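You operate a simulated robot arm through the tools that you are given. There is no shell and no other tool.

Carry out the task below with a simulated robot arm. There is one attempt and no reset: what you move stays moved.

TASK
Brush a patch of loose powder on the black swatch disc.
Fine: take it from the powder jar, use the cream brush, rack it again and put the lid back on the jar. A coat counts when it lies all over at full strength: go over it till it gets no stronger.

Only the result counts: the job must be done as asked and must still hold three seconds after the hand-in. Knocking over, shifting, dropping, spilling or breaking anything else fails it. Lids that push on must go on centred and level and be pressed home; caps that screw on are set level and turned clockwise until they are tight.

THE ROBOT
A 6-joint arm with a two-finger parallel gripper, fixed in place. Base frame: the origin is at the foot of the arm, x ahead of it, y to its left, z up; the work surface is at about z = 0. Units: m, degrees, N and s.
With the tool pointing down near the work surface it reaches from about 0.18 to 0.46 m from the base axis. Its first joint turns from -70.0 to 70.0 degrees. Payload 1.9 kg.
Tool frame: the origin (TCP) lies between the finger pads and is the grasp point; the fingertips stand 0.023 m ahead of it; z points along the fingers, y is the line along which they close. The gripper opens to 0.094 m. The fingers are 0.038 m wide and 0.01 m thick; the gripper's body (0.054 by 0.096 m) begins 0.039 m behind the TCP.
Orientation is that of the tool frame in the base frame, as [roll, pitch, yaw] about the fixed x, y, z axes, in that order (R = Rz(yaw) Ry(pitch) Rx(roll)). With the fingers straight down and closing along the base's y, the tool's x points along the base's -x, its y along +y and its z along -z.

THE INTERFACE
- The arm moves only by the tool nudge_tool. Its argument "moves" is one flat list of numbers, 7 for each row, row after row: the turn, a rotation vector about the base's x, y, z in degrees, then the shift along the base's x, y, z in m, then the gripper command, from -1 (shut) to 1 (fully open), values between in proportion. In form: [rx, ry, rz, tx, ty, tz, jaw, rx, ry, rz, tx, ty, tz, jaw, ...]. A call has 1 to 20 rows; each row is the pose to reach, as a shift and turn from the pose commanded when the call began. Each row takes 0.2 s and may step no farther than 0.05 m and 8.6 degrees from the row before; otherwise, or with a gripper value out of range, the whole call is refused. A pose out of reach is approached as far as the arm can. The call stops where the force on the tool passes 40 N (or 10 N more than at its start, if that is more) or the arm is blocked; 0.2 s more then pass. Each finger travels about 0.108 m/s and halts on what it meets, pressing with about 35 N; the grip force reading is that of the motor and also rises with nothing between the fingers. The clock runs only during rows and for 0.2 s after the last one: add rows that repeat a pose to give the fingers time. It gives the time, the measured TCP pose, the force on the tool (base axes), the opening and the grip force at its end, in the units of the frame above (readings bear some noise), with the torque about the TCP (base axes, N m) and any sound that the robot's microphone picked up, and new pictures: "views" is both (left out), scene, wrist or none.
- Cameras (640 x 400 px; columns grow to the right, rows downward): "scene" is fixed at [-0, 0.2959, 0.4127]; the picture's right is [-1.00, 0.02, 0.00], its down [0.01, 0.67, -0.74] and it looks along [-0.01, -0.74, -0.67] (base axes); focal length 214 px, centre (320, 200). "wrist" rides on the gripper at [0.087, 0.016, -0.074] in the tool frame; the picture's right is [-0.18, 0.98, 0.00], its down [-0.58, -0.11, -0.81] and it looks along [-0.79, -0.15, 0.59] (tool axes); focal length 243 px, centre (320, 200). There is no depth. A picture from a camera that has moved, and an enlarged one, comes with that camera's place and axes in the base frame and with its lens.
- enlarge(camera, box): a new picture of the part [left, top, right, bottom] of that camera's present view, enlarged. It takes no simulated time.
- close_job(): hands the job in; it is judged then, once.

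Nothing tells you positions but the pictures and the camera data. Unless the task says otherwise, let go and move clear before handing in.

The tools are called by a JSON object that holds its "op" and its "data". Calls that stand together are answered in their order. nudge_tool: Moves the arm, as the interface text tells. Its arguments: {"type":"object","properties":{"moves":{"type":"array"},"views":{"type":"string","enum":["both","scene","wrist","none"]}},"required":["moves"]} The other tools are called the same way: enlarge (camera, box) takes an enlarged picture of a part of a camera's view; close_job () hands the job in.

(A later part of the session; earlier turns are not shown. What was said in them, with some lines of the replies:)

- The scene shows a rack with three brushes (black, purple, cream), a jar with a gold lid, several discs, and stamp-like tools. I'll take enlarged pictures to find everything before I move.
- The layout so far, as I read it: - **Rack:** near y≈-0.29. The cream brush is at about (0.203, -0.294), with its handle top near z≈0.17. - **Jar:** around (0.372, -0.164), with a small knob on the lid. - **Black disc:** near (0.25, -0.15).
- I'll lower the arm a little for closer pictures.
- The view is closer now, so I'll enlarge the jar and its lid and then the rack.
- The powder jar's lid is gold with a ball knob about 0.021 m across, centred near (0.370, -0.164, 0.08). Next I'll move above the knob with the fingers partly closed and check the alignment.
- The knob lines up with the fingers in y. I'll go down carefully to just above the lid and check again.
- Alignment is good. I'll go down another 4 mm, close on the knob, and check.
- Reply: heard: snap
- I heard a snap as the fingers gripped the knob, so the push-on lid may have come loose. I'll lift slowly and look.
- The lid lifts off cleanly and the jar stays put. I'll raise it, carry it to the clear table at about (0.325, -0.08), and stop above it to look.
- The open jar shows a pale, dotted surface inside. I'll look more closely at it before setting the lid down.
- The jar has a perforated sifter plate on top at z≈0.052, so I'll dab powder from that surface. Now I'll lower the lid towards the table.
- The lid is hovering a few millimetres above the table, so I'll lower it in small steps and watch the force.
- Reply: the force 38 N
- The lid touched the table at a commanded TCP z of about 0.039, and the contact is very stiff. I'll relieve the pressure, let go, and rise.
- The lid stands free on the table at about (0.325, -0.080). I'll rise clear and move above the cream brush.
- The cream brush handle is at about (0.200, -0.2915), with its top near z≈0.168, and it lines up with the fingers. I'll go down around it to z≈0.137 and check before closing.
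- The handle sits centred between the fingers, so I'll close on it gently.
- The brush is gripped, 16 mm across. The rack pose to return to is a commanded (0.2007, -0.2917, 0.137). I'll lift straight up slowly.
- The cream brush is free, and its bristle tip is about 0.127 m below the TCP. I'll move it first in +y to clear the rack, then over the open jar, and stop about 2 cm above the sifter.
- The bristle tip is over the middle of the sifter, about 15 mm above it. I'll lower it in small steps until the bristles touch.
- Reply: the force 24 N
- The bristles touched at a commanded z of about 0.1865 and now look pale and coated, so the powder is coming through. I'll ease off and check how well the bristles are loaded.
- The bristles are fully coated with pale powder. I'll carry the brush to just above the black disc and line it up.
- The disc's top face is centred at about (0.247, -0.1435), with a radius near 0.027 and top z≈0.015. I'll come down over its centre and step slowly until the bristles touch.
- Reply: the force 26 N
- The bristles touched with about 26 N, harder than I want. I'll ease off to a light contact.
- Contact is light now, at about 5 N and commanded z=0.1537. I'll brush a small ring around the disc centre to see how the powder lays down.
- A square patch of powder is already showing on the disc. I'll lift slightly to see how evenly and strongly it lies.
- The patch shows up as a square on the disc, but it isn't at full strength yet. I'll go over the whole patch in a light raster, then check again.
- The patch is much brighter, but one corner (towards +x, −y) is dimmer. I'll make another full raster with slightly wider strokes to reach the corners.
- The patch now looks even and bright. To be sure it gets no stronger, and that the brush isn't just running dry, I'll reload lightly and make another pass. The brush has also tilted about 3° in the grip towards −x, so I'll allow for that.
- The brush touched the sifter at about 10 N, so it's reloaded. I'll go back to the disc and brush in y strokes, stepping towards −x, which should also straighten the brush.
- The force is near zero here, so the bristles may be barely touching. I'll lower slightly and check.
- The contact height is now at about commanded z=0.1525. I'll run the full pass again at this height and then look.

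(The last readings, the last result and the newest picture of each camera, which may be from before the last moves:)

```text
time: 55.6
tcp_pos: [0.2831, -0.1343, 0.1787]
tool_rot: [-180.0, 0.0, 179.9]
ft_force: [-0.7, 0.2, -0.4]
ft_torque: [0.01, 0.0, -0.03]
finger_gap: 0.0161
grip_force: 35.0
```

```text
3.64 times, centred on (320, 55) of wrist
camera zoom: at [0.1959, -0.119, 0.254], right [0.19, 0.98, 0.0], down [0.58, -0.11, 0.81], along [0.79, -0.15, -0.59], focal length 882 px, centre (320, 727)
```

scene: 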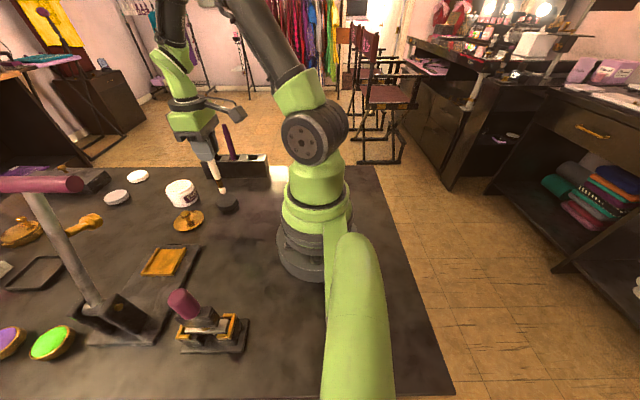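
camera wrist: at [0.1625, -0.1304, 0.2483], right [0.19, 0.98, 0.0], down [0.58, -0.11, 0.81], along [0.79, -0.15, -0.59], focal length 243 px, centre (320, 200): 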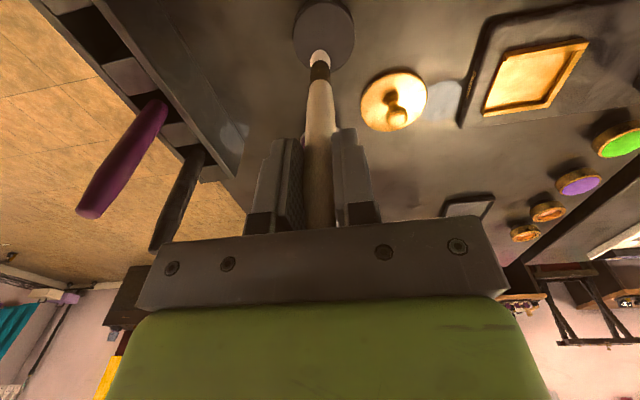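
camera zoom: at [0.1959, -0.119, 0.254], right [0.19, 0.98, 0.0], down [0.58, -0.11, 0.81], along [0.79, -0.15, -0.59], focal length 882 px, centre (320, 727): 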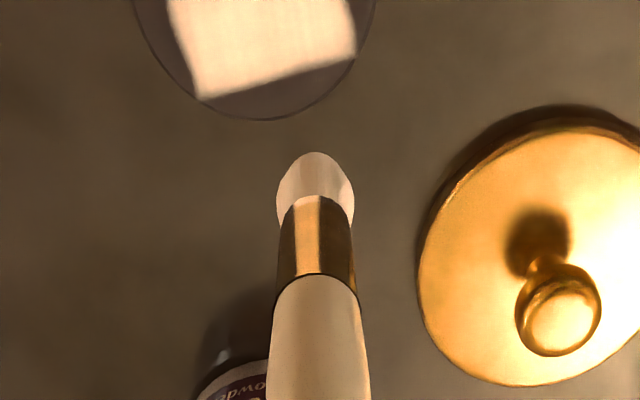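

The patch looks about the same strength as before, apart from a faint spot that may be the arm's shadow. I'll move the arm aside for a clear look.

{"op": "nudge_tool", "data": {"moves": [0, 0, 0, 0, 0, 0.03, -1, 0, 0, 0, -0.02, 0.01, 0.06, -1, 0, 0, 0, -0.05, 0.02, 0.08, -1, 0, 0, 0, -0.08, 0.04, 0.08, -1, 0, 0, 0, -0.1, 0.05, 0.08, -1, 0, 0, 0, -0.1, 0.05, 0.08, -1], "views": "both"}}

{"op": "enlarge", "data": {"camera": "scene", "box": [210, 188, 246, 216]}}

{"op": "enlarge", "data": {"camera": "wrist", "box": [200, 0, 340, 110]}}

```text
time: 57.0
tcp_pos: [0.1822, -0.0857, 0.2582]
tool_rot: [-180.0, 0.2, 179.9]
ft_force: [-0.1, -0.4, -0.2]
ft_torque: [0.0, 0.0, -0.01]
finger_gap: 0.0161
grip_force: 34.6
camera wrist: at [0.0959, -0.069, 0.3342], right [0.19, 0.98, 0.0], down [0.58, -0.11, 0.81], along [0.79, -0.15, -0.59], focal length 243 px, centre (320, 200)
```

scene: 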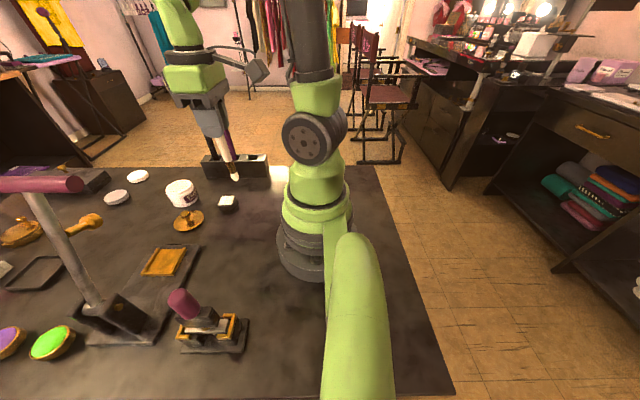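
wrist: 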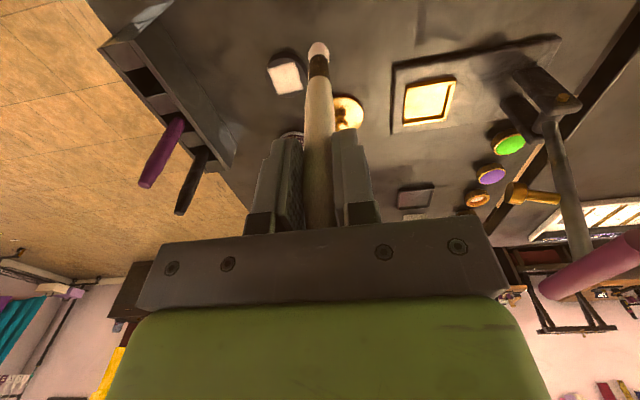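

```text
14.29 times, centred on (228, 202) of scene
camera zoom: at [0.0, 0.2959, 0.4127], right [-1.0, 0.02, 0.0], down [0.01, 0.67, -0.74], along [-0.01, -0.74, -0.67], focal length 3064 px, centre (1634, 171)
```

zoom: 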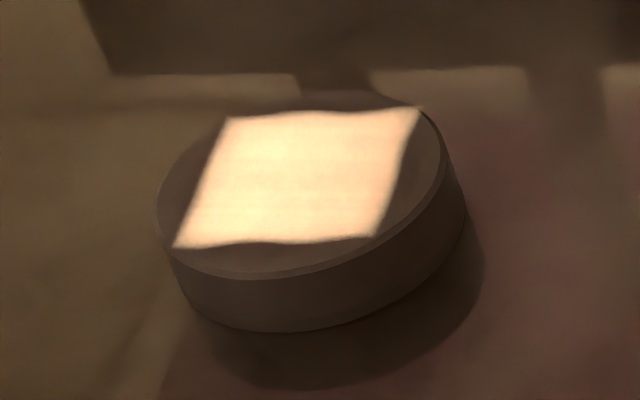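

```text
3.64 times, centred on (270, 55) of wrist
camera zoom: at [0.0959, -0.069, 0.3342], right [0.19, 0.98, 0.0], down [0.58, -0.11, 0.81], along [0.79, -0.15, -0.59], focal length 882 px, centre (502, 727)
```

zoom: 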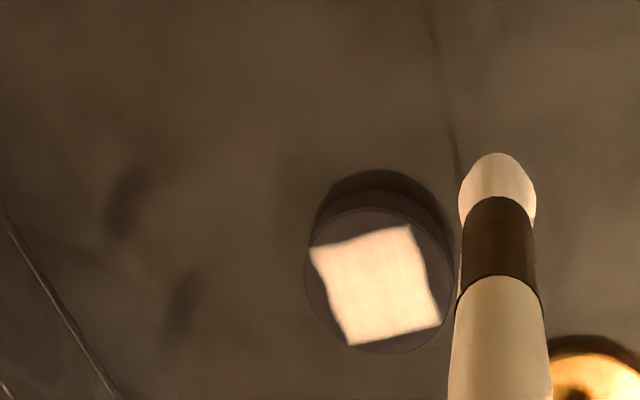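

The patch is even, and a fresh load and an extra pass made no visible difference, so it's at full strength. Next I'll rack the brush: I'll carry it back above its empty slot, turning the tool about −2.8° about y to undo the brush's tilt.

{"op": "nudge_tool", "data": {"moves": [0.1, -0.5, 0, 0.004, -0.04, 0, -1, 0.2, -1, 0, 0.01, -0.08, 0, -1, 0.3, -1.6, 0, 0.0177, -0.12, 0, -1, 0.4, -2.2, 0, 0.0177, -0.15, 0, -1, 0.5, -2.8, 0, 0.0177, -0.18, 0, -1, 0.5, -2.8, 0, 0.0177, -0.2072, 0, -1, 0.5, -2.8, 0, 0.0177, -0.2072, -0.01, -1, 0.5, -2.8, 0, 0.0177, -0.2072, -0.01, -1], "views": "both"}}

{"op": "enlarge", "data": {"camera": "scene", "box": [180, 60, 290, 190]}}

{"op": "enlarge", "data": {"camera": "wrist", "box": [220, 0, 420, 180]}}

```text
time: 58.8
tcp_pos: [0.2009, -0.2908, 0.2491]
tool_rot: [179.5, 2.8, 179.9]
ft_force: [-0.4, -0.5, 0.2]
ft_torque: [0.01, -0.01, 0.01]
finger_gap: 0.016
grip_force: 35.4
camera wrist: at [0.1096, -0.2751, 0.32], right [0.19, 0.98, 0.02], down [0.54, -0.12, 0.83], along [0.82, -0.14, -0.55], focal length 243 px, centre (320, 200)
```

scene: 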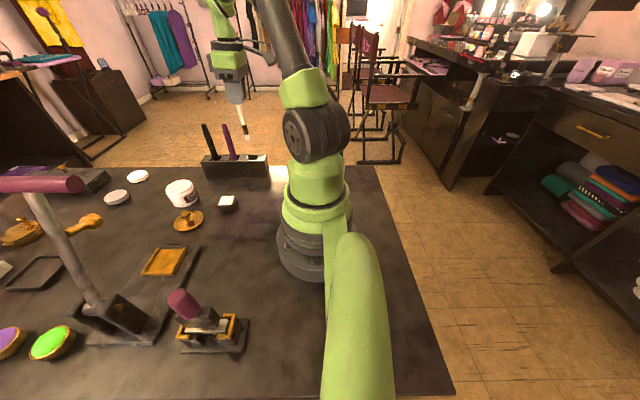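
wrist: 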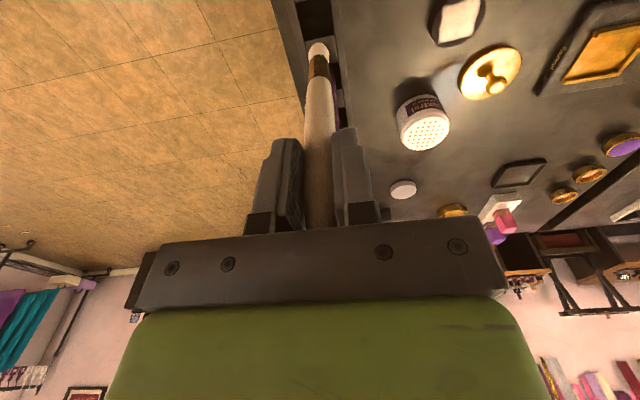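

```text
3.08 times, centred on (235, 125) of scene
camera zoom: at [0.0, 0.2959, 0.4127], right [-1.0, 0.02, 0.0], down [0.01, 0.67, -0.74], along [-0.01, -0.74, -0.67], focal length 660 px, centre (582, 431)
```

zoom: 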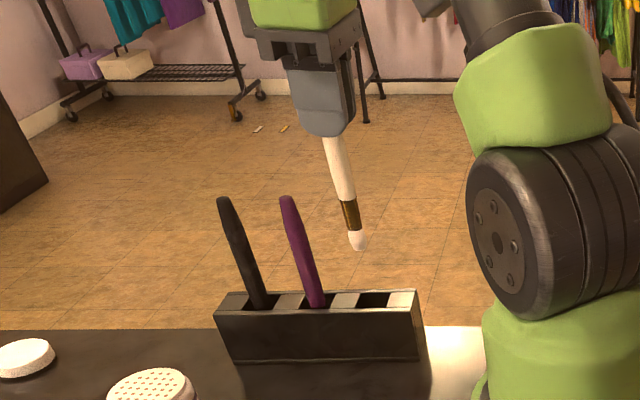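

```text
2.22 times, centred on (320, 90) of wrist
camera zoom: at [0.1096, -0.2751, 0.32], right [0.19, 0.98, 0.02], down [0.54, -0.12, 0.83], along [0.82, -0.14, -0.55], focal length 539 px, centre (320, 444)
```

zoom: 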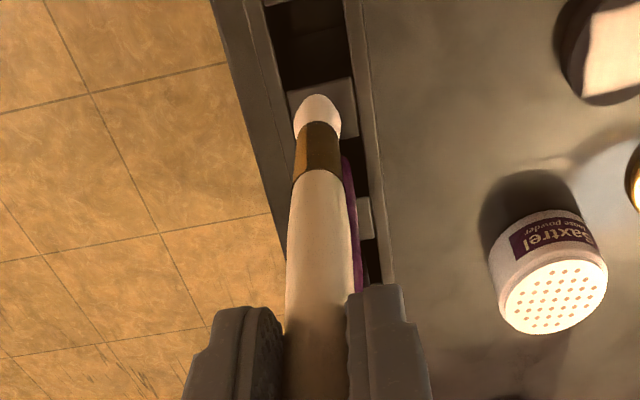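

The brush is upright above its slot. I'll lower it to just above the rack top and check the alignment with the pocket.

{"op": "nudge_tool", "data": {"moves": [0, 0, 0, 0, 0, -0.015, -1, 0, 0, 0, 0, 0, -0.03, -1, 0, 0, 0, 0, 0, -0.045, -1, 0, 0, 0, 0, 0, -0.05, -1, 0, 0, 0, 0, 0, -0.05, -1], "views": "none"}}

{"op": "enlarge", "data": {"camera": "scene", "box": [190, 100, 290, 190]}}

{"op": "enlarge", "data": {"camera": "wrist", "box": [240, 0, 400, 120]}}

```text
time: 60.0
tcp_pos: [0.2007, -0.2918, 0.1995]
tool_rot: [179.5, 2.8, 179.8]
ft_force: [-0.8, 0.0, 0.3]
ft_torque: [0.0, -0.01, 0.0]
finger_gap: 0.016
grip_force: 34.7
```

```text
4.44 times, centred on (240, 145) of scene
camera zoom: at [0.0, 0.2959, 0.4127], right [-1.0, 0.02, 0.0], down [0.01, 0.67, -0.74], along [-0.01, -0.74, -0.67], focal length 953 px, centre (676, 444)
```

zoom: 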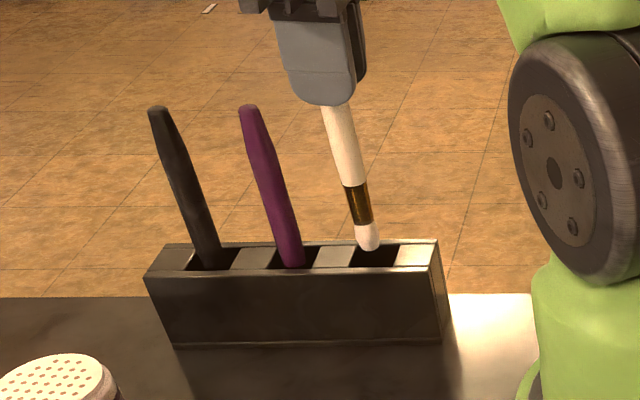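

```text
3.33 times, centred on (320, 60) of wrist
camera zoom: at [0.1108, -0.2756, 0.2699], right [0.19, 0.98, 0.02], down [0.54, -0.12, 0.83], along [0.82, -0.14, -0.55], focal length 809 px, centre (320, 667)
```

zoom: 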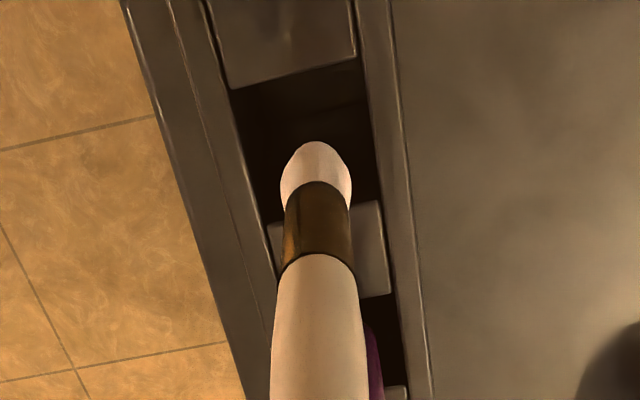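

The tip is lined up over its pocket, which is about 31 mm square. I'll lower the brush in.

{"op": "nudge_tool", "data": {"moves": [0, 0, 0, 0.001, 0, -0.012, -1, 0, 0, 0, 0.001, 0, -0.024, -1, 0, 0, 0, 0.001, 0, -0.036, -1, 0, 0, 0, 0.001, 0, -0.048, -1, 0, 0, 0, 0.001, 0, -0.056, -1, 0, 0, 0, 0.001, 0, -0.06, -1, 0, 0, 0, 0.001, 0, -0.06, -1], "views": "none"}}

{"op": "enlarge", "data": {"camera": "scene", "box": [190, 100, 290, 190]}}

{"op": "enlarge", "data": {"camera": "wrist", "box": [220, 20, 420, 200]}}

```text
time: 61.6
tcp_pos: [0.2013, -0.2918, 0.1391]
tool_rot: [179.5, 2.7, 179.9]
ft_force: [-0.6, -0.2, 0.4]
ft_torque: [0.0, -0.02, 0.0]
finger_gap: 0.0161
grip_force: 35.1
```

```text
4.44 times, centred on (240, 145) of scene
camera zoom: at [0.0, 0.2959, 0.4127], right [-1.0, 0.02, 0.0], down [0.01, 0.67, -0.74], along [-0.01, -0.74, -0.67], focal length 953 px, centre (676, 444)
```

zoom: 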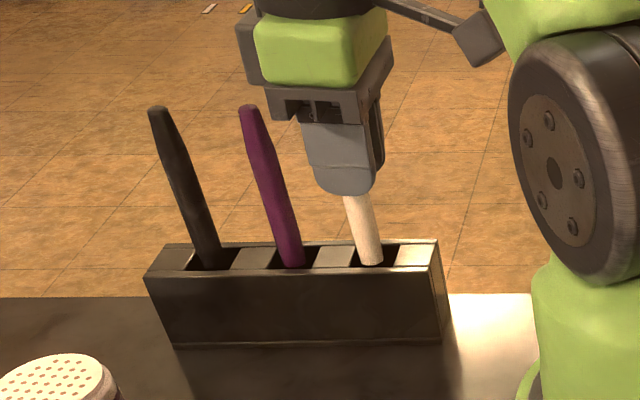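

```text
2.22 times, centred on (320, 110) of wrist
camera zoom: at [0.1118, -0.2765, 0.2097], right [0.19, 0.98, 0.02], down [0.54, -0.12, 0.83], along [0.82, -0.14, -0.55], focal length 539 px, centre (320, 400)
```

zoom: 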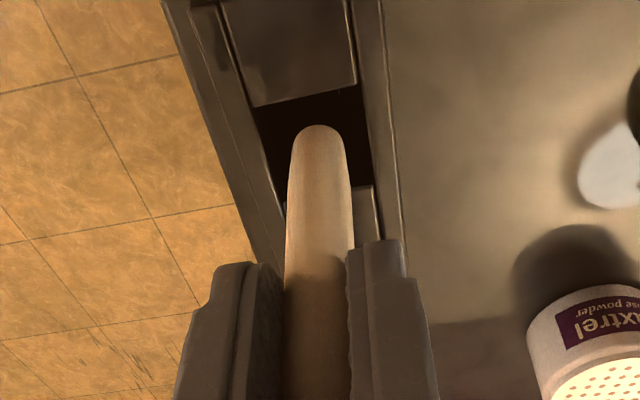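

{"op": "nudge_tool", "data": {"moves": [0, 0, 0, 0, 0, -0.001, -1, 0, 0, 0, 0, 0, -0.002, -1, 0, 0, 0, 0, 0, -0.003, -1, 0, 0, 0, 0, 0, -0.003, -1], "views": "none"}}

```text
time: 62.6
tcp_pos: [0.2027, -0.2923, 0.1371]
tool_rot: [179.6, 3.0, 179.9]
ft_force: [2.8, 1.9, 26.6]
ft_torque: [0.31, -0.31, 0.0]
finger_gap: 0.0159
grip_force: 34.8
```

The brush has reached the pocket floor. I'll ease the pressure, open the fingers slowly, and check that the brush stays standing.

{"op": "nudge_tool", "data": {"moves": [0, 0, 0, 0, 0, 0.0007, -1, 0, 0, 0, 0, 0, 0.001, -1, 0, 0, 0, 0, 0, 0.001, -0.55, 0, 0, 0, 0, 0, 0.001, -0.4, 0, 0, 0, 0, 0, 0.001, -0.2, 0, 0, 0, 0, 0, 0.001, 0.064, 0, 0, 0, 0, 0, 0.001, 0.064, 0, 0, 0, 0, 0, 0.001, 0.064], "views": "none"}}

{"op": "enlarge", "data": {"camera": "scene", "box": [190, 100, 290, 190]}}

{"op": "enlarge", "data": {"camera": "wrist", "box": [220, 60, 420, 240]}}

```text
time: 64.4
tcp_pos: [0.201, -0.2913, 0.1374]
tool_rot: [179.5, 2.7, 179.9]
ft_force: [1.1, 0.3, 1.0]
ft_torque: [-0.01, 0.01, 0.01]
finger_gap: 0.0498
grip_force: 0.0
```

```text
4.44 times, centred on (240, 145) of scene
camera zoom: at [0.0, 0.2959, 0.4127], right [-1.0, 0.02, 0.0], down [0.01, 0.67, -0.74], along [-0.01, -0.74, -0.67], focal length 953 px, centre (676, 444)
```

zoom: 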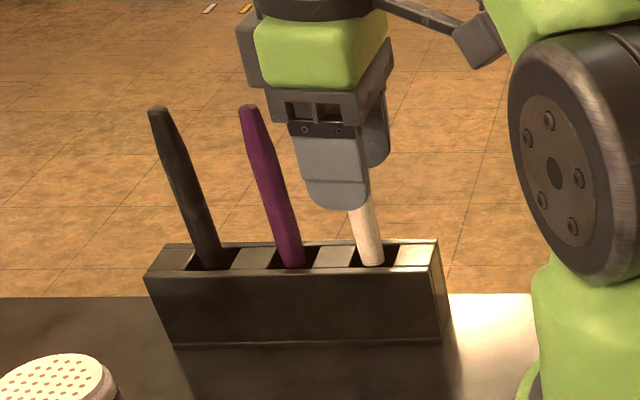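

```text
2.22 times, centred on (320, 150) of wrist
camera zoom: at [0.1119, -0.2762, 0.2086], right [0.19, 0.98, 0.02], down [0.54, -0.12, 0.83], along [0.82, -0.14, -0.55], focal length 539 px, centre (320, 311)
```

zoom: 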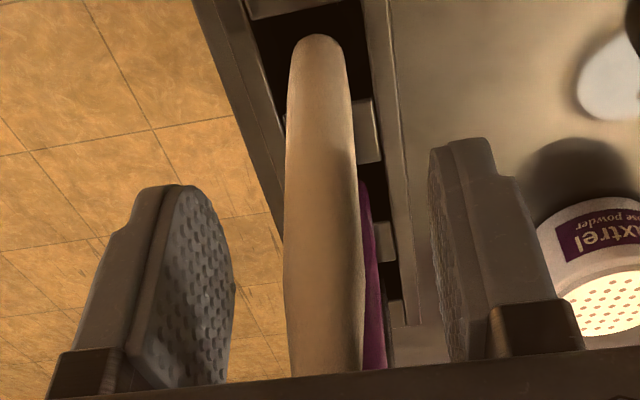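

The brush stands in its slot, free of the fingers. I'll rise straight up, level the tool again, and check.

{"op": "nudge_tool", "data": {"moves": [0, 0, 0, 0, 0, 0.015, 0.064, 0, 0, 0, 0, 0, 0.035, 0.064, 0, 0, 0, 0, 0, 0.065, 0.064, 0, 0, 0, 0, 0, 0.1, 0.064, -0.25, 1.4, 0, 0, 0.03, 0.11, 0.064, -0.5, 2.8, 0, 0, 0.06, 0.11, 0.064, -0.5, 2.8, 0, 0, 0.06, 0.11, 0.064], "views": "both"}}

{"op": "enlarge", "data": {"camera": "scene", "box": [150, 100, 290, 230]}}

```text
time: 66.0
tcp_pos: [0.2026, -0.232, 0.2482]
tool_rot: [-179.9, 0.0, 179.9]
ft_force: [-0.3, 0.8, 0.1]
ft_torque: [-0.01, -0.03, 0.01]
finger_gap: 0.0498
grip_force: 0.0
camera wrist: at [0.1157, -0.2162, 0.324], right [0.19, 0.98, 0.0], down [0.58, -0.11, 0.81], along [0.79, -0.15, -0.59], focal length 243 px, centre (320, 200)
```

scene: 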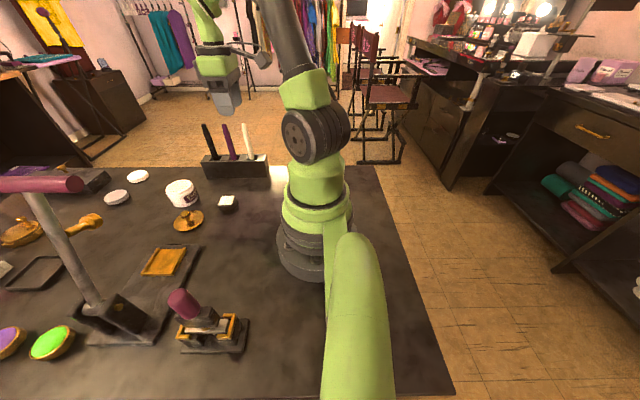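
wrist: 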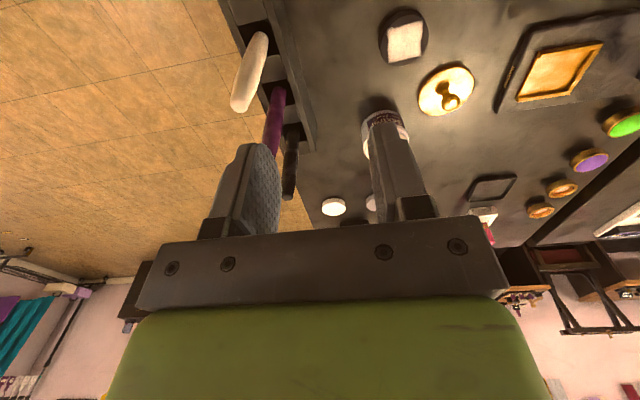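

```text
3.08 times, centred on (220, 165) of scene
camera zoom: at [0.0, 0.296, 0.4127], right [-1.0, 0.02, 0.0], down [0.01, 0.67, -0.74], along [-0.01, -0.74, -0.67], focal length 660 px, centre (628, 308)
```

zoom: 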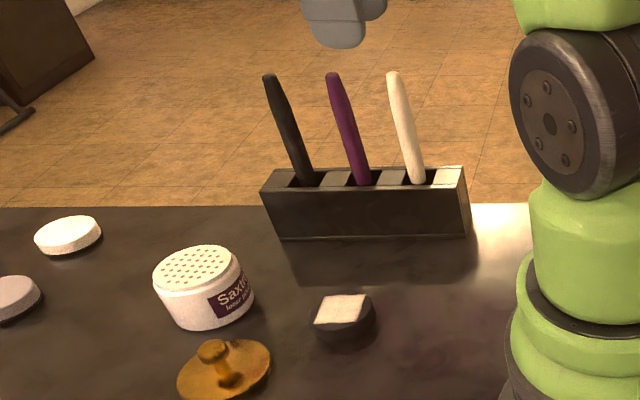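

The cream brush is back in its slot. Next I'll go above the lid and check the alignment with its knob.

{"op": "nudge_tool", "data": {"moves": [0, 0, 0, 0.0246, 0.0303, 0, 0.064, 0, 0, 0, 0.0492, 0.0606, 0, 0.064, 0, 0, 0, 0.0738, 0.0909, 0, 0.064, 0, 0, 0, 0.0984, 0.1212, 0, 0.064, 0, 0, 0, 0.123, 0.1515, 0, 0.064, 0, 0, 0, 0.123, 0.1515, -0.045, 0.064, 0, 0, 0, 0.123, 0.1515, -0.09, 0.064, 0, 0, 0, 0.123, 0.1515, -0.1275, 0.064, 0, 0, 0, 0.123, 0.1515, -0.1525, 0.064, 0, 0, 0, 0.123, 0.1515, -0.1525, 0.064], "views": "none"}}

{"op": "enlarge", "data": {"camera": "wrist", "box": [220, 20, 420, 200]}}

{"op": "enlarge", "data": {"camera": "scene", "box": [140, 150, 240, 240]}}

```text
time: 68.2
tcp_pos: [0.3267, -0.0807, 0.0945]
tool_rot: [-179.9, 0.0, 179.8]
ft_force: [-0.3, 0.1, 0.6]
ft_torque: [0.04, -0.02, 0.03]
finger_gap: 0.05
grip_force: 0.0
```

```text
2.22 times, centred on (320, 110) of wrist
camera zoom: at [0.239, -0.0644, 0.1693], right [0.19, 0.98, 0.0], down [0.58, -0.11, 0.81], along [0.79, -0.15, -0.59], focal length 539 px, centre (320, 400)
```

zoom: 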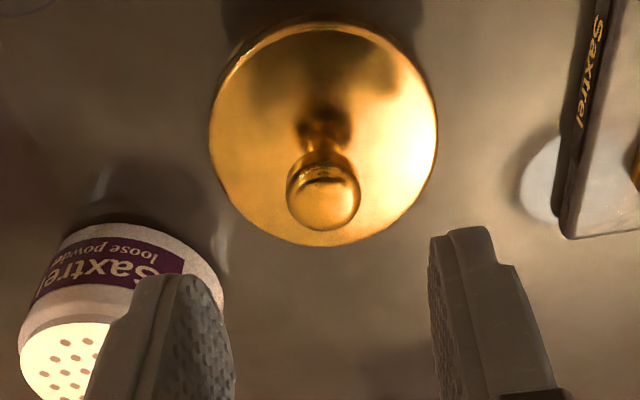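

```text
4.44 times, centred on (190, 195) of scene
camera zoom: at [0.0, 0.2959, 0.4127], right [-1.0, 0.02, 0.0], down [0.01, 0.67, -0.74], along [-0.01, -0.74, -0.67], focal length 953 px, centre (898, 222)
```

zoom: 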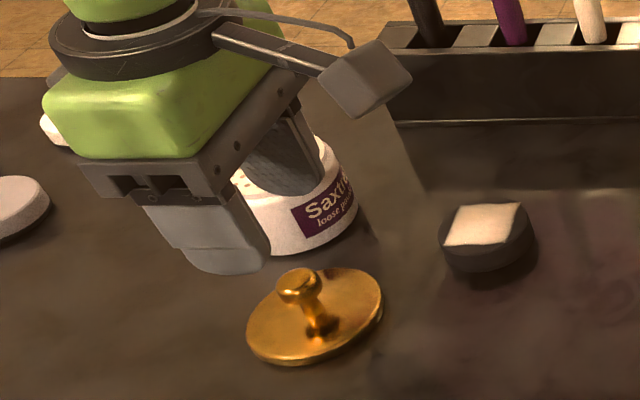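

The knob is aligned. I'll go down to the same grip height as before (z=0.040) and close on it.

{"op": "nudge_tool", "data": {"moves": [0, 0, 0, 0, 0, -0.02, 0.064, 0, 0, 0, 0, 0, -0.04, 0.064, 0, 0, 0, 0, 0, -0.05, 0.064, 0, 0, 0, 0, 0, -0.055, 0.064, 0, 0, 0, 0, 0, -0.055, 0.064, 0, 0, 0, 0, 0, -0.055, -0.2, 0, 0, 0, 0, 0, -0.055, -0.4, 0, 0, 0, 0, 0, -0.055, -0.5, 0, 0, 0, 0, 0, -0.055, -0.7, 0, 0, 0, 0, 0, -0.055, -1, 0, 0, 0, 0, 0, -0.055, -1], "views": "none"}}

{"op": "enlarge", "data": {"camera": "wrist", "box": [220, 20, 420, 200]}}

{"op": "enlarge", "data": {"camera": "scene", "box": [140, 150, 240, 240]}}

```text
time: 70.6
tcp_pos: [0.3255, -0.0806, 0.0394]
tool_rot: [-180.0, -0.1, 180.0]
ft_force: [0.3, -0.4, 0.3]
ft_torque: [-0.03, -0.03, 0.01]
finger_gap: 0.0197
grip_force: 34.5
```

```text
2.22 times, centred on (320, 110) of wrist
camera zoom: at [0.2386, -0.0644, 0.1147], right [0.19, 0.98, 0.0], down [0.58, -0.11, 0.81], along [0.79, -0.15, -0.59], focal length 539 px, centre (320, 400)
```

zoom: 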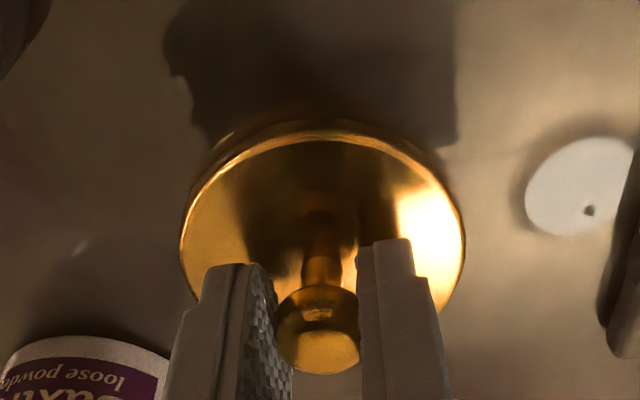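

```text
4.44 times, centred on (190, 195) of scene
camera zoom: at [0.0, 0.2959, 0.4127], right [-1.0, 0.02, 0.0], down [0.01, 0.67, -0.74], along [-0.01, -0.74, -0.67], focal length 953 px, centre (898, 222)
```

zoom: 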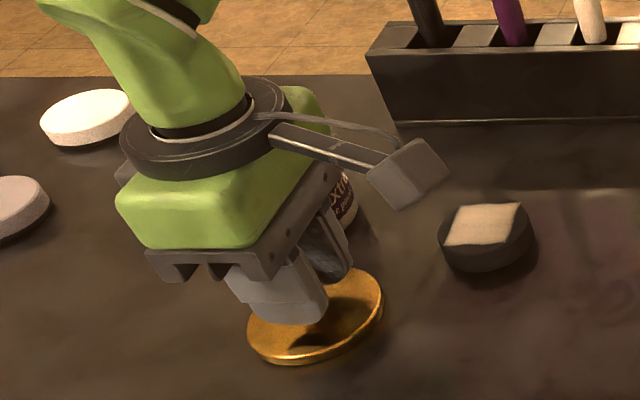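

The lid is gripped as before. I'll lift it, carry it over the jar, and stop just above it to check that it's centred.

{"op": "nudge_tool", "data": {"moves": [0, 0, 0, 0, 0, 0.02, -1, 0, 0, 0, 0, 0, 0.05, -1, 0, 0, 0, 0, 0, 0.08, -1, 0, 0, 0, 0.015, -0.028, 0.08, -1, 0, 0, 0, 0.03, -0.056, 0.08, -1, 0, 0, 0, 0.046, -0.084, 0.08, -1, 0, 0, 0, 0.046, -0.084, 0.07, -1, 0, 0, 0, 0.046, -0.084, 0.061, -1, 0, 0, 0, 0.046, -0.084, 0.061, -1], "views": "both"}}

{"op": "enlarge", "data": {"camera": "wrist", "box": [220, 20, 420, 200]}}

{"op": "enlarge", "data": {"camera": "scene", "box": [120, 130, 240, 220]}}

```text
time: 72.6
tcp_pos: [0.3715, -0.1639, 0.1012]
tool_rot: [180.0, 0.0, 179.8]
ft_force: [0.7, 0.2, -0.2]
ft_torque: [-0.01, -0.02, -0.03]
finger_gap: 0.0201
grip_force: 34.9
camera wrist: at [0.2848, -0.1472, 0.1767], right [0.19, 0.98, 0.0], down [0.58, -0.11, 0.81], along [0.79, -0.15, -0.59], focal length 243 px, centre (320, 200)
```

scene: 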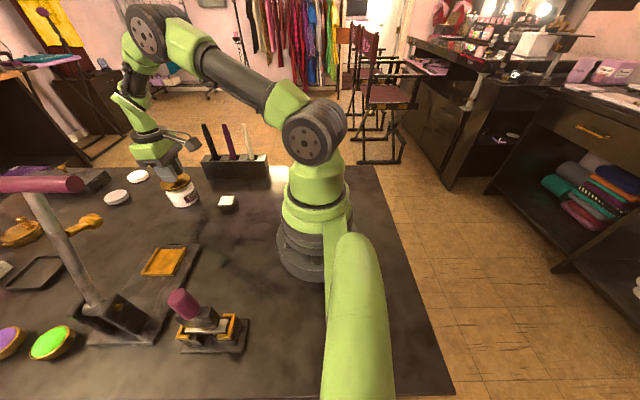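
wrist: 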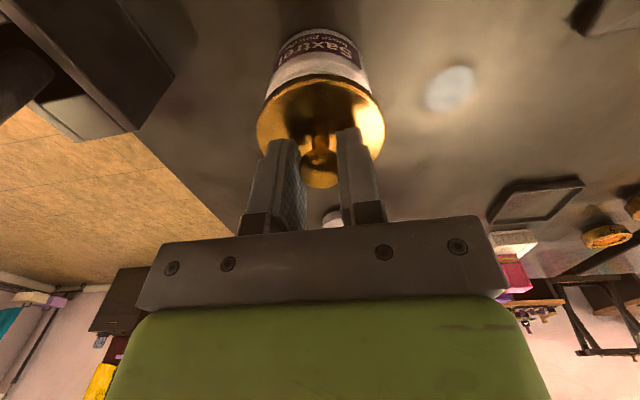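

```text
2.22 times, centred on (320, 110) of wrist
camera zoom: at [0.2848, -0.1472, 0.1767], right [0.19, 0.98, 0.0], down [0.58, -0.11, 0.81], along [0.79, -0.15, -0.59], focal length 539 px, centre (320, 400)
```

zoom: 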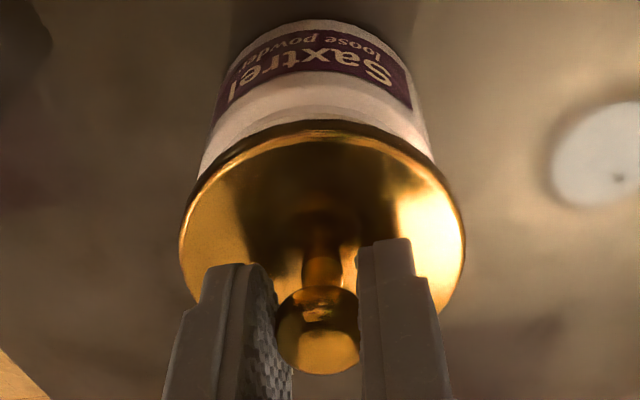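

```text
4.44 times, centred on (180, 175) of scene
camera zoom: at [0.0, 0.2959, 0.4127], right [-1.0, 0.02, 0.0], down [0.01, 0.67, -0.74], along [-0.01, -0.74, -0.67], focal length 953 px, centre (942, 311)
```

zoom: 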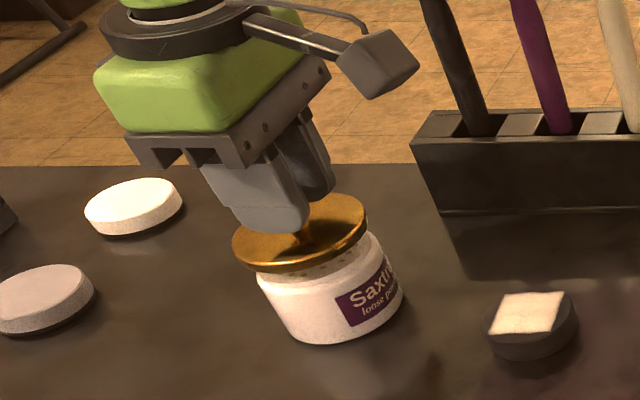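

The view matches the moment I lifted the lid off, so it's centred. I'll lower it onto the jar and press while watching the force and listening for a snap.

{"op": "nudge_tool", "data": {"moves": [0, 0, 0, 0, 0, -0.004, -1, 0, 0, 0, 0, 0, -0.007, -1, 0, 0, 0, 0, 0, -0.008, -1, 0, 0, 0, 0, 0, -0.008, -1], "views": "none"}}

{"op": "enlarge", "data": {"camera": "scene", "box": [150, 150, 220, 220]}}

```text
time: 73.6
tcp_pos: [0.3706, -0.1641, 0.0938]
tool_rot: [-179.9, 0.0, 179.9]
ft_force: [0.6, 0.5, -0.2]
ft_torque: [0.02, 0.01, -0.03]
finger_gap: 0.02
grip_force: 35.4
```

```text
5.71 times, centred on (185, 185) of scene
camera zoom: at [0.0, 0.2959, 0.4127], right [-1.0, 0.02, 0.0], down [0.01, 0.67, -0.74], along [-0.01, -0.74, -0.67], focal length 1226 px, centre (1091, 286)
```

zoom: 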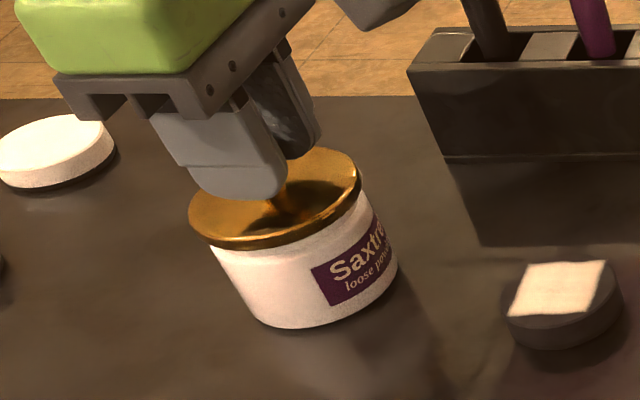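

{"op": "nudge_tool", "data": {"moves": [0, 0, 0, 0, 0, -0.0005, -1, 0, 0, 0, 0, 0, -0.001, -1, 0, 0, 0, 0, 0, -0.0015, -1, 0, 0, 0, 0, 0, -0.002, -1], "views": "none"}}

```text
time: 74.6
tcp_pos: [0.3711, -0.1638, 0.0911]
tool_rot: [180.0, 0.0, 179.8]
ft_force: [-0.1, -1.0, -0.3]
ft_torque: [0.0, -0.01, 0.02]
finger_gap: 0.0201
grip_force: 34.8
```

{"op": "nudge_tool", "data": {"moves": [0, 0, 0, 0, 0, -0.0005, -1, 0, 0, 0, 0, 0, -0.001, -1], "views": "none"}}

```text
time: 75.2
tcp_pos: [0.3706, -0.1647, 0.0897]
tool_rot: [-180.0, -0.1, 179.9]
ft_force: [-0.2, -0.3, 0.8]
ft_torque: [-0.01, 0.05, 0.03]
finger_gap: 0.0202
grip_force: 35.3
```

{"op": "nudge_tool", "data": {"moves": [0, 0, 0, 0, 0, -0.0005, -1, 0, 0, 0, 0, 0, -0.001, -1], "views": "none"}}

{"op": "enlarge", "data": {"camera": "scene", "box": [150, 150, 220, 220]}}

```text
time: 75.8
tcp_pos: [0.3714, -0.1652, 0.0905]
tool_rot: [-179.9, 0.3, 179.9]
ft_force: [-8.5, -0.2, 34.6]
ft_torque: [0.01, 0.18, -0.02]
finger_gap: 0.0199
grip_force: 35.1
heard: snap
```

```text
5.71 times, centred on (185, 185) of scene
camera zoom: at [-0.0001, 0.296, 0.4126], right [-1.0, 0.02, 0.0], down [0.01, 0.67, -0.74], along [-0.01, -0.74, -0.67], focal length 1226 px, centre (1091, 286)
```

zoom: 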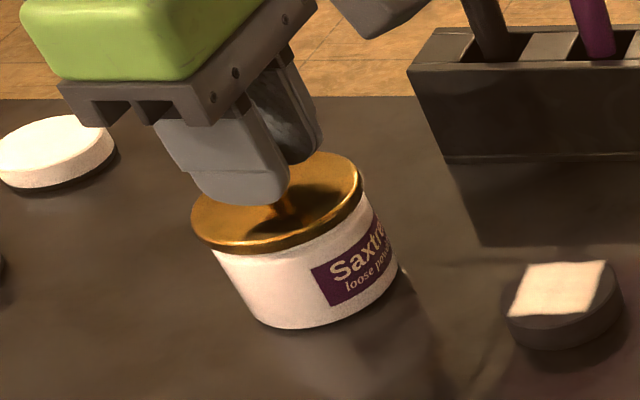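

I heard the snap with about 35 N of press, so the lid is home. I'll ease off slightly and then open the fingers.

{"op": "nudge_tool", "data": {"moves": [0, 0, 0, 0, 0, 0.0004, -1, 0, 0, 0, 0, 0, 0.0006, -1], "views": "none"}}

```text
time: 76.4
tcp_pos: [0.3717, -0.1655, 0.089]
tool_rot: [-179.8, 0.3, 179.9]
ft_force: [0.9, -2.9, 29.2]
ft_torque: [-0.05, -0.25, -0.04]
finger_gap: 0.0201
grip_force: 35.4
```

{"op": "nudge_tool", "data": {"moves": [0, 0, 0, 0, 0, 0.0004, -1, 0, 0, 0, 0, 0, 0.0005, -1], "views": "none"}}

```text
time: 77.0
tcp_pos: [0.3716, -0.1643, 0.0902]
tool_rot: [-180.0, 0.1, 179.8]
ft_force: [7.6, -2.3, 13.2]
ft_torque: [-0.12, -0.78, -0.11]
finger_gap: 0.0201
grip_force: 35.1
```

{"op": "nudge_tool", "data": {"moves": [0, 0, 0, 0, 0, 0, -0.6, 0, 0, 0, 0, 0, 0, -0.5, 0, 0, 0, 0, 0, 0, -0.3, 0, 0, 0, 0, 0, 0, 0, 0, 0, 0, 0, 0, 0, 0.1, 0, 0, 0, 0, 0, 0, 0.1], "views": "none"}}

{"op": "enlarge", "data": {"camera": "scene", "box": [150, 150, 220, 220]}}

{"op": "enlarge", "data": {"camera": "wrist", "box": [220, 20, 420, 200]}}

```text
time: 78.4
tcp_pos: [0.3722, -0.165, 0.0907]
tool_rot: [-180.0, 0.0, 179.9]
ft_force: [-0.8, 0.2, -0.2]
ft_torque: [-0.01, 0.0, 0.02]
finger_gap: 0.0517
grip_force: 0.1
```

```text
5.71 times, centred on (185, 185) of scene
camera zoom: at [0.0, 0.2959, 0.4127], right [-1.0, 0.02, 0.0], down [0.01, 0.67, -0.74], along [-0.01, -0.74, -0.67], focal length 1226 px, centre (1091, 286)
```

zoom: 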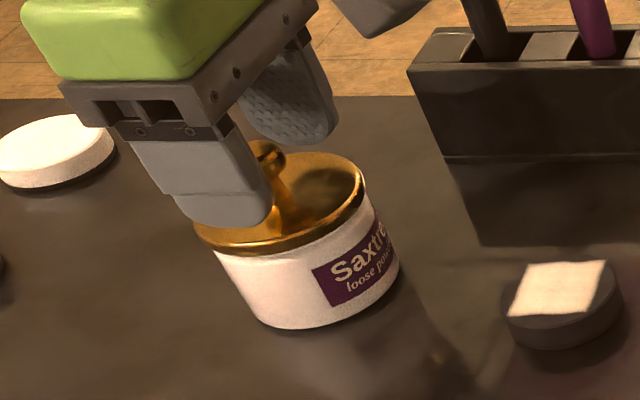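

```text
2.22 times, centred on (320, 110) of wrist
camera zoom: at [0.2845, -0.1481, 0.165], right [0.19, 0.98, 0.0], down [0.58, -0.11, 0.81], along [0.79, -0.15, -0.59], focal length 539 px, centre (320, 400)
```

zoom: 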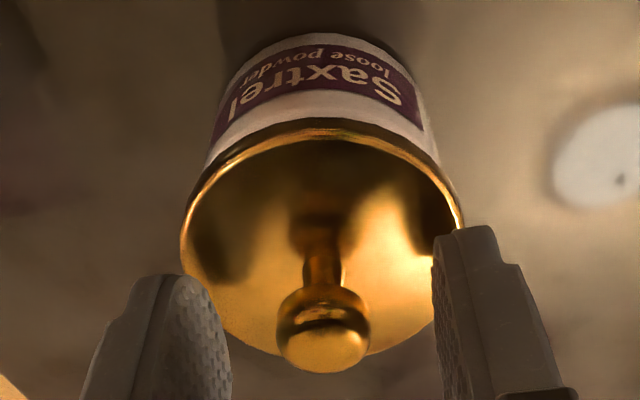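

The fingers are free of the knob and no further snap was heard. I'll rise clear and check that the lid is level and home.

{"op": "nudge_tool", "data": {"moves": [0, 0, 0, 0, 0, 0.01, 0.1, 0, 0, 0, 0, 0, 0.03, 0.1, 0, 0, 0, 0, 0, 0.06, 0.1, 0, 0, 0, -0.02, 0.01, 0.1, 0.1, 0, 0, 0, -0.05, 0.02, 0.14, 0.1, 0, 0, 0, -0.09, 0.03, 0.16, 0.1, 0, 0, 0, -0.09, 0.03, 0.16, 0.1], "views": "both"}}

{"op": "enlarge", "data": {"camera": "scene", "box": [110, 130, 240, 220]}}

{"op": "enlarge", "data": {"camera": "scene", "box": [155, 165, 210, 215]}}

{"op": "enlarge", "data": {"camera": "wrist", "box": [260, 30, 380, 150]}}

```text
refused: row 5 steps farther than a row can; nothing moved
```

```text
4.44 times, centred on (175, 175) of scene
camera zoom: at [0.0, 0.2959, 0.4127], right [-1.0, 0.02, 0.0], down [0.01, 0.67, -0.74], along [-0.01, -0.74, -0.67], focal length 953 px, centre (964, 311)
```

zoom: 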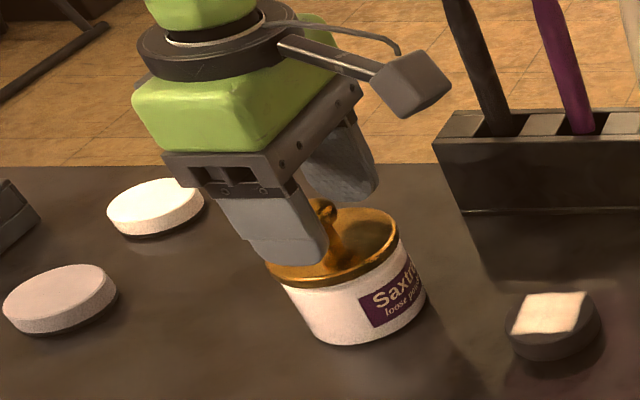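

```text
8.00 times, centred on (182, 190) of scene
camera zoom: at [0.0, 0.2959, 0.4127], right [-1.0, 0.02, 0.0], down [0.01, 0.67, -0.74], along [-0.01, -0.74, -0.67], focal length 1716 px, centre (1420, 280)
```

zoom: 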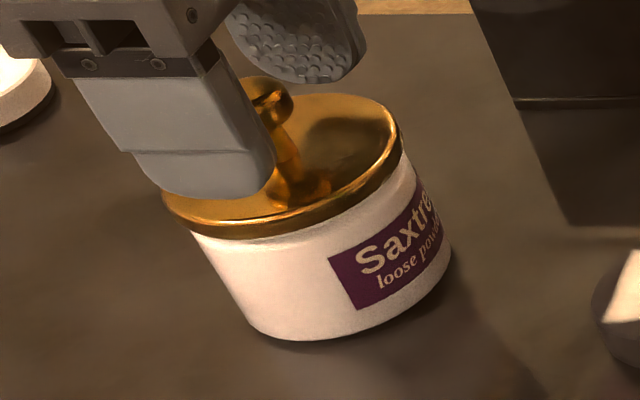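

```text
3.33 times, centred on (320, 90) of wrist
camera zoom: at [0.2845, -0.1481, 0.165], right [0.19, 0.98, 0.0], down [0.58, -0.11, 0.81], along [0.79, -0.15, -0.59], focal length 809 px, centre (320, 567)
```

zoom: 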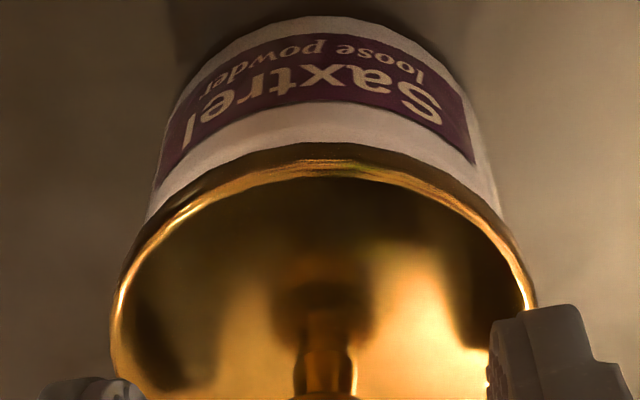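

That call was refused because one row stepped too far, and nothing moved. The lid looks level and seated. I'll repeat the retreat with smaller steps.

{"op": "nudge_tool", "data": {"moves": [0, 0, 0, 0, 0, 0.01, 0.1, 0, 0, 0, 0, 0, 0.03, 0.1, 0, 0, 0, 0, 0, 0.06, 0.1, 0, 0, 0, -0.015, 0.005, 0.09, 0.1, 0, 0, 0, -0.035, 0.012, 0.12, 0.1, 0, 0, 0, -0.06, 0.02, 0.145, 0.1, 0, 0, 0, -0.09, 0.03, 0.16, 0.1, 0, 0, 0, -0.09, 0.03, 0.16, 0.1], "views": "both"}}

{"op": "enlarge", "data": {"camera": "scene", "box": [110, 130, 240, 220]}}

{"op": "enlarge", "data": {"camera": "scene", "box": [155, 165, 210, 215]}}

{"op": "enlarge", "data": {"camera": "wrist", "box": [260, 20, 380, 140]}}

```text
time: 80.2
tcp_pos: [0.2817, -0.1352, 0.2508]
tool_rot: [180.0, 0.0, 179.9]
ft_force: [-0.2, -0.5, 0.4]
ft_torque: [0.0, -0.02, 0.0]
finger_gap: 0.0518
grip_force: 0.0
camera wrist: at [0.1946, -0.1183, 0.3254], right [0.19, 0.98, 0.0], down [0.58, -0.11, 0.81], along [0.79, -0.15, -0.59], focal length 243 px, centre (320, 200)
```

scene: 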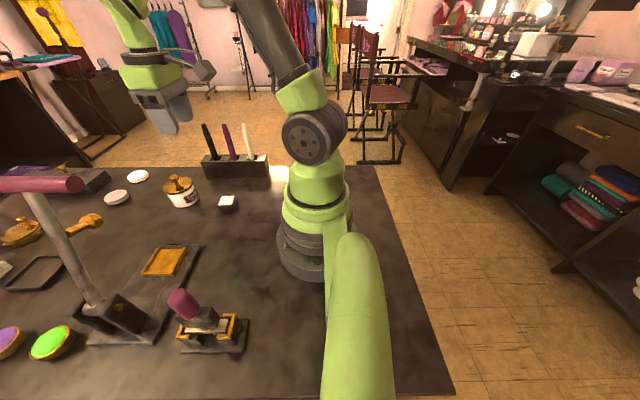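
wrist: 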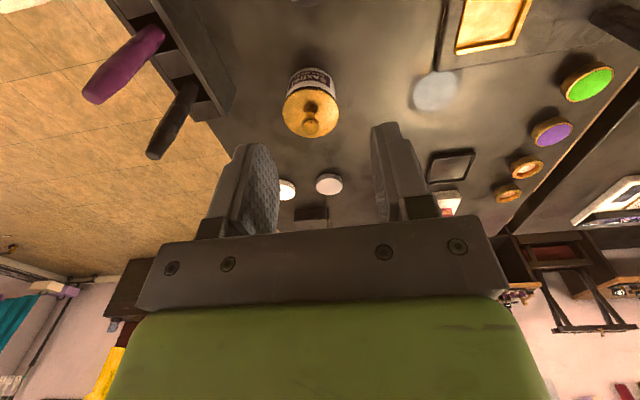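

```text
4.44 times, centred on (175, 175) of scene
camera zoom: at [0.0, 0.2959, 0.4127], right [-1.0, 0.02, 0.0], down [0.01, 0.67, -0.74], along [-0.01, -0.74, -0.67], focal length 953 px, centre (964, 311)
```

zoom: 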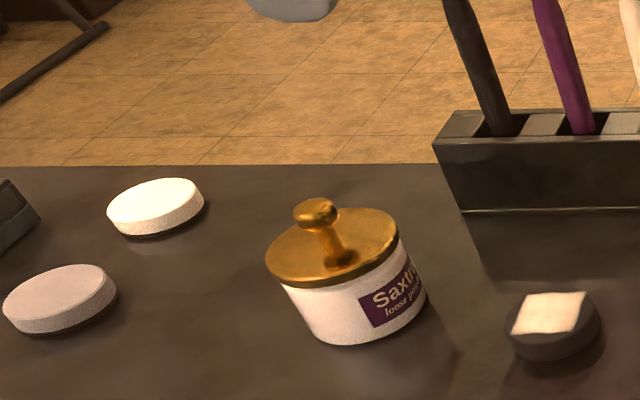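

```text
8.00 times, centred on (182, 190) of scene
camera zoom: at [0.0, 0.2959, 0.4127], right [-1.0, 0.02, 0.0], down [0.01, 0.67, -0.74], along [-0.01, -0.74, -0.67], focal length 1716 px, centre (1420, 280)
```

zoom: 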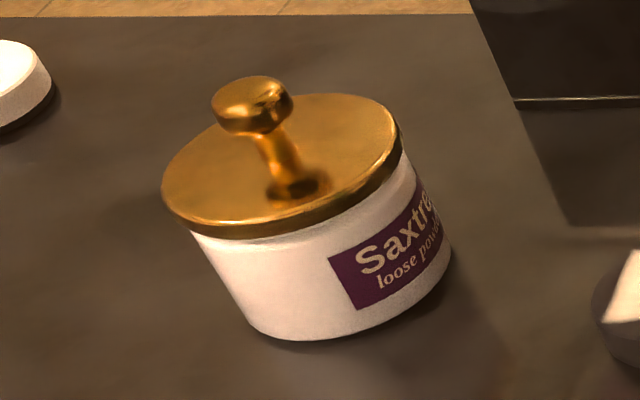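

```text
3.33 times, centred on (320, 80) of wrist
camera zoom: at [0.1946, -0.1183, 0.3254], right [0.19, 0.98, 0.0], down [0.58, -0.11, 0.81], along [0.79, -0.15, -0.59], focal length 809 px, centre (320, 600)
```

zoom: 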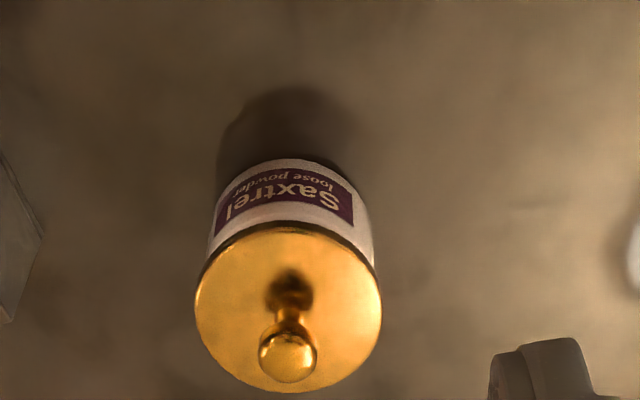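

The jar is lidded level and centred, the brush is racked, and the arm is clear. I'll take one last close look at the patch, the rack and the lid before handing in.

{"op": "enlarge", "data": {"camera": "scene", "box": [210, 188, 246, 216]}}

{"op": "enlarge", "data": {"camera": "scene", "box": [180, 110, 290, 200]}}

{"op": "enlarge", "data": {"camera": "wrist", "box": [280, 50, 345, 150]}}

```text
14.29 times, centred on (228, 202) of scene
camera zoom: at [0.0, 0.2959, 0.4127], right [-1.0, 0.02, 0.0], down [0.01, 0.67, -0.74], along [-0.01, -0.74, -0.67], focal length 3064 px, centre (1634, 171)
```

zoom: 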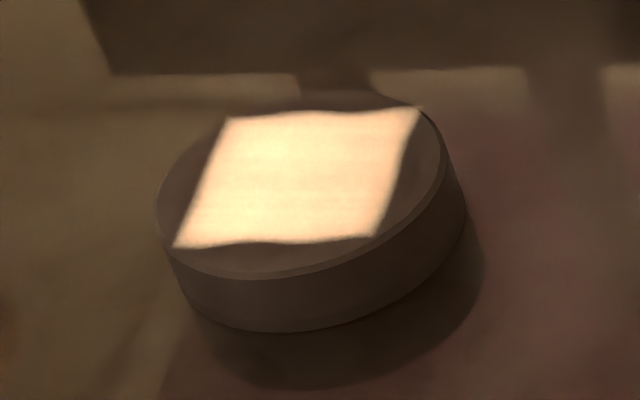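

```text
4.44 times, centred on (235, 155) of scene
camera zoom: at [0.0, 0.2959, 0.4127], right [-1.0, 0.02, 0.0], down [0.01, 0.67, -0.74], along [-0.01, -0.74, -0.67], focal length 953 px, centre (698, 400)
```

zoom: 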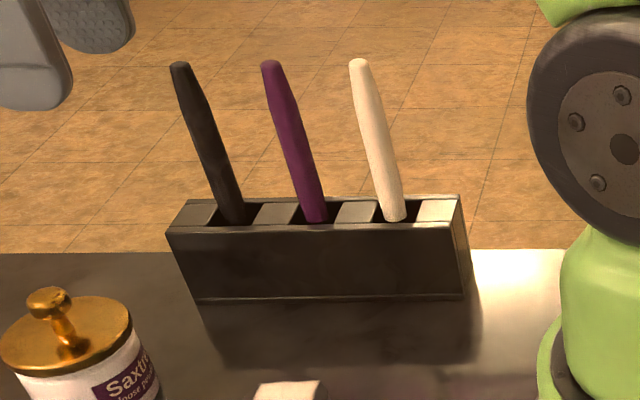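

```text
4.00 times, centred on (312, 100) of wrist
camera zoom: at [0.1946, -0.1183, 0.3254], right [0.19, 0.98, 0.0], down [0.58, -0.11, 0.81], along [0.79, -0.15, -0.59], focal length 970 px, centre (350, 600)
```

zoom: 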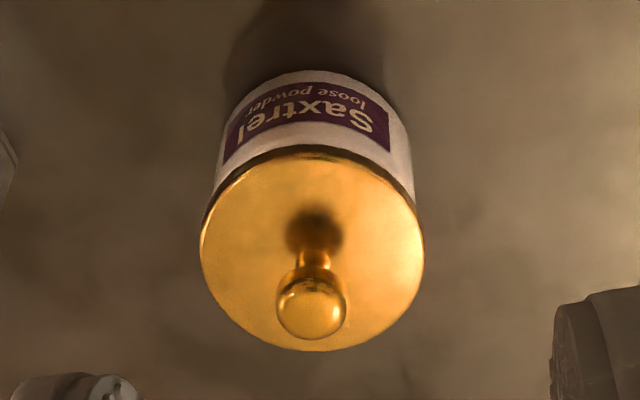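

The powder patch lies even and bright on the black disc. The cream brush is back in its slot, the jar's lid is snapped on level, and the arm is clear, so I'm handing the job in.

{"op": "close_job", "data": {}}

```text
The job is handed in.
```

I brushed a patch of loose powder onto the black swatch disc with the cream brush, and the job is handed in. I don't know the verdict, because the hand-in only confirmed receipt.

- **Patch:** it is square, even and bright across the disc's top. I reloaded the brush and went over it again, and it got no stronger that I could see in the pictures.
- **Brush:** it is back in its own slot, standing upright beside the other two.
- **Lid:** it is on the jar, level and centred as far as the pictures show. It snapped as I pressed it home at about 35 N.
- **Everything else:** the jar, disc and rack look to be where they started, and I saw no spilled powder. The arm is clear of everything.
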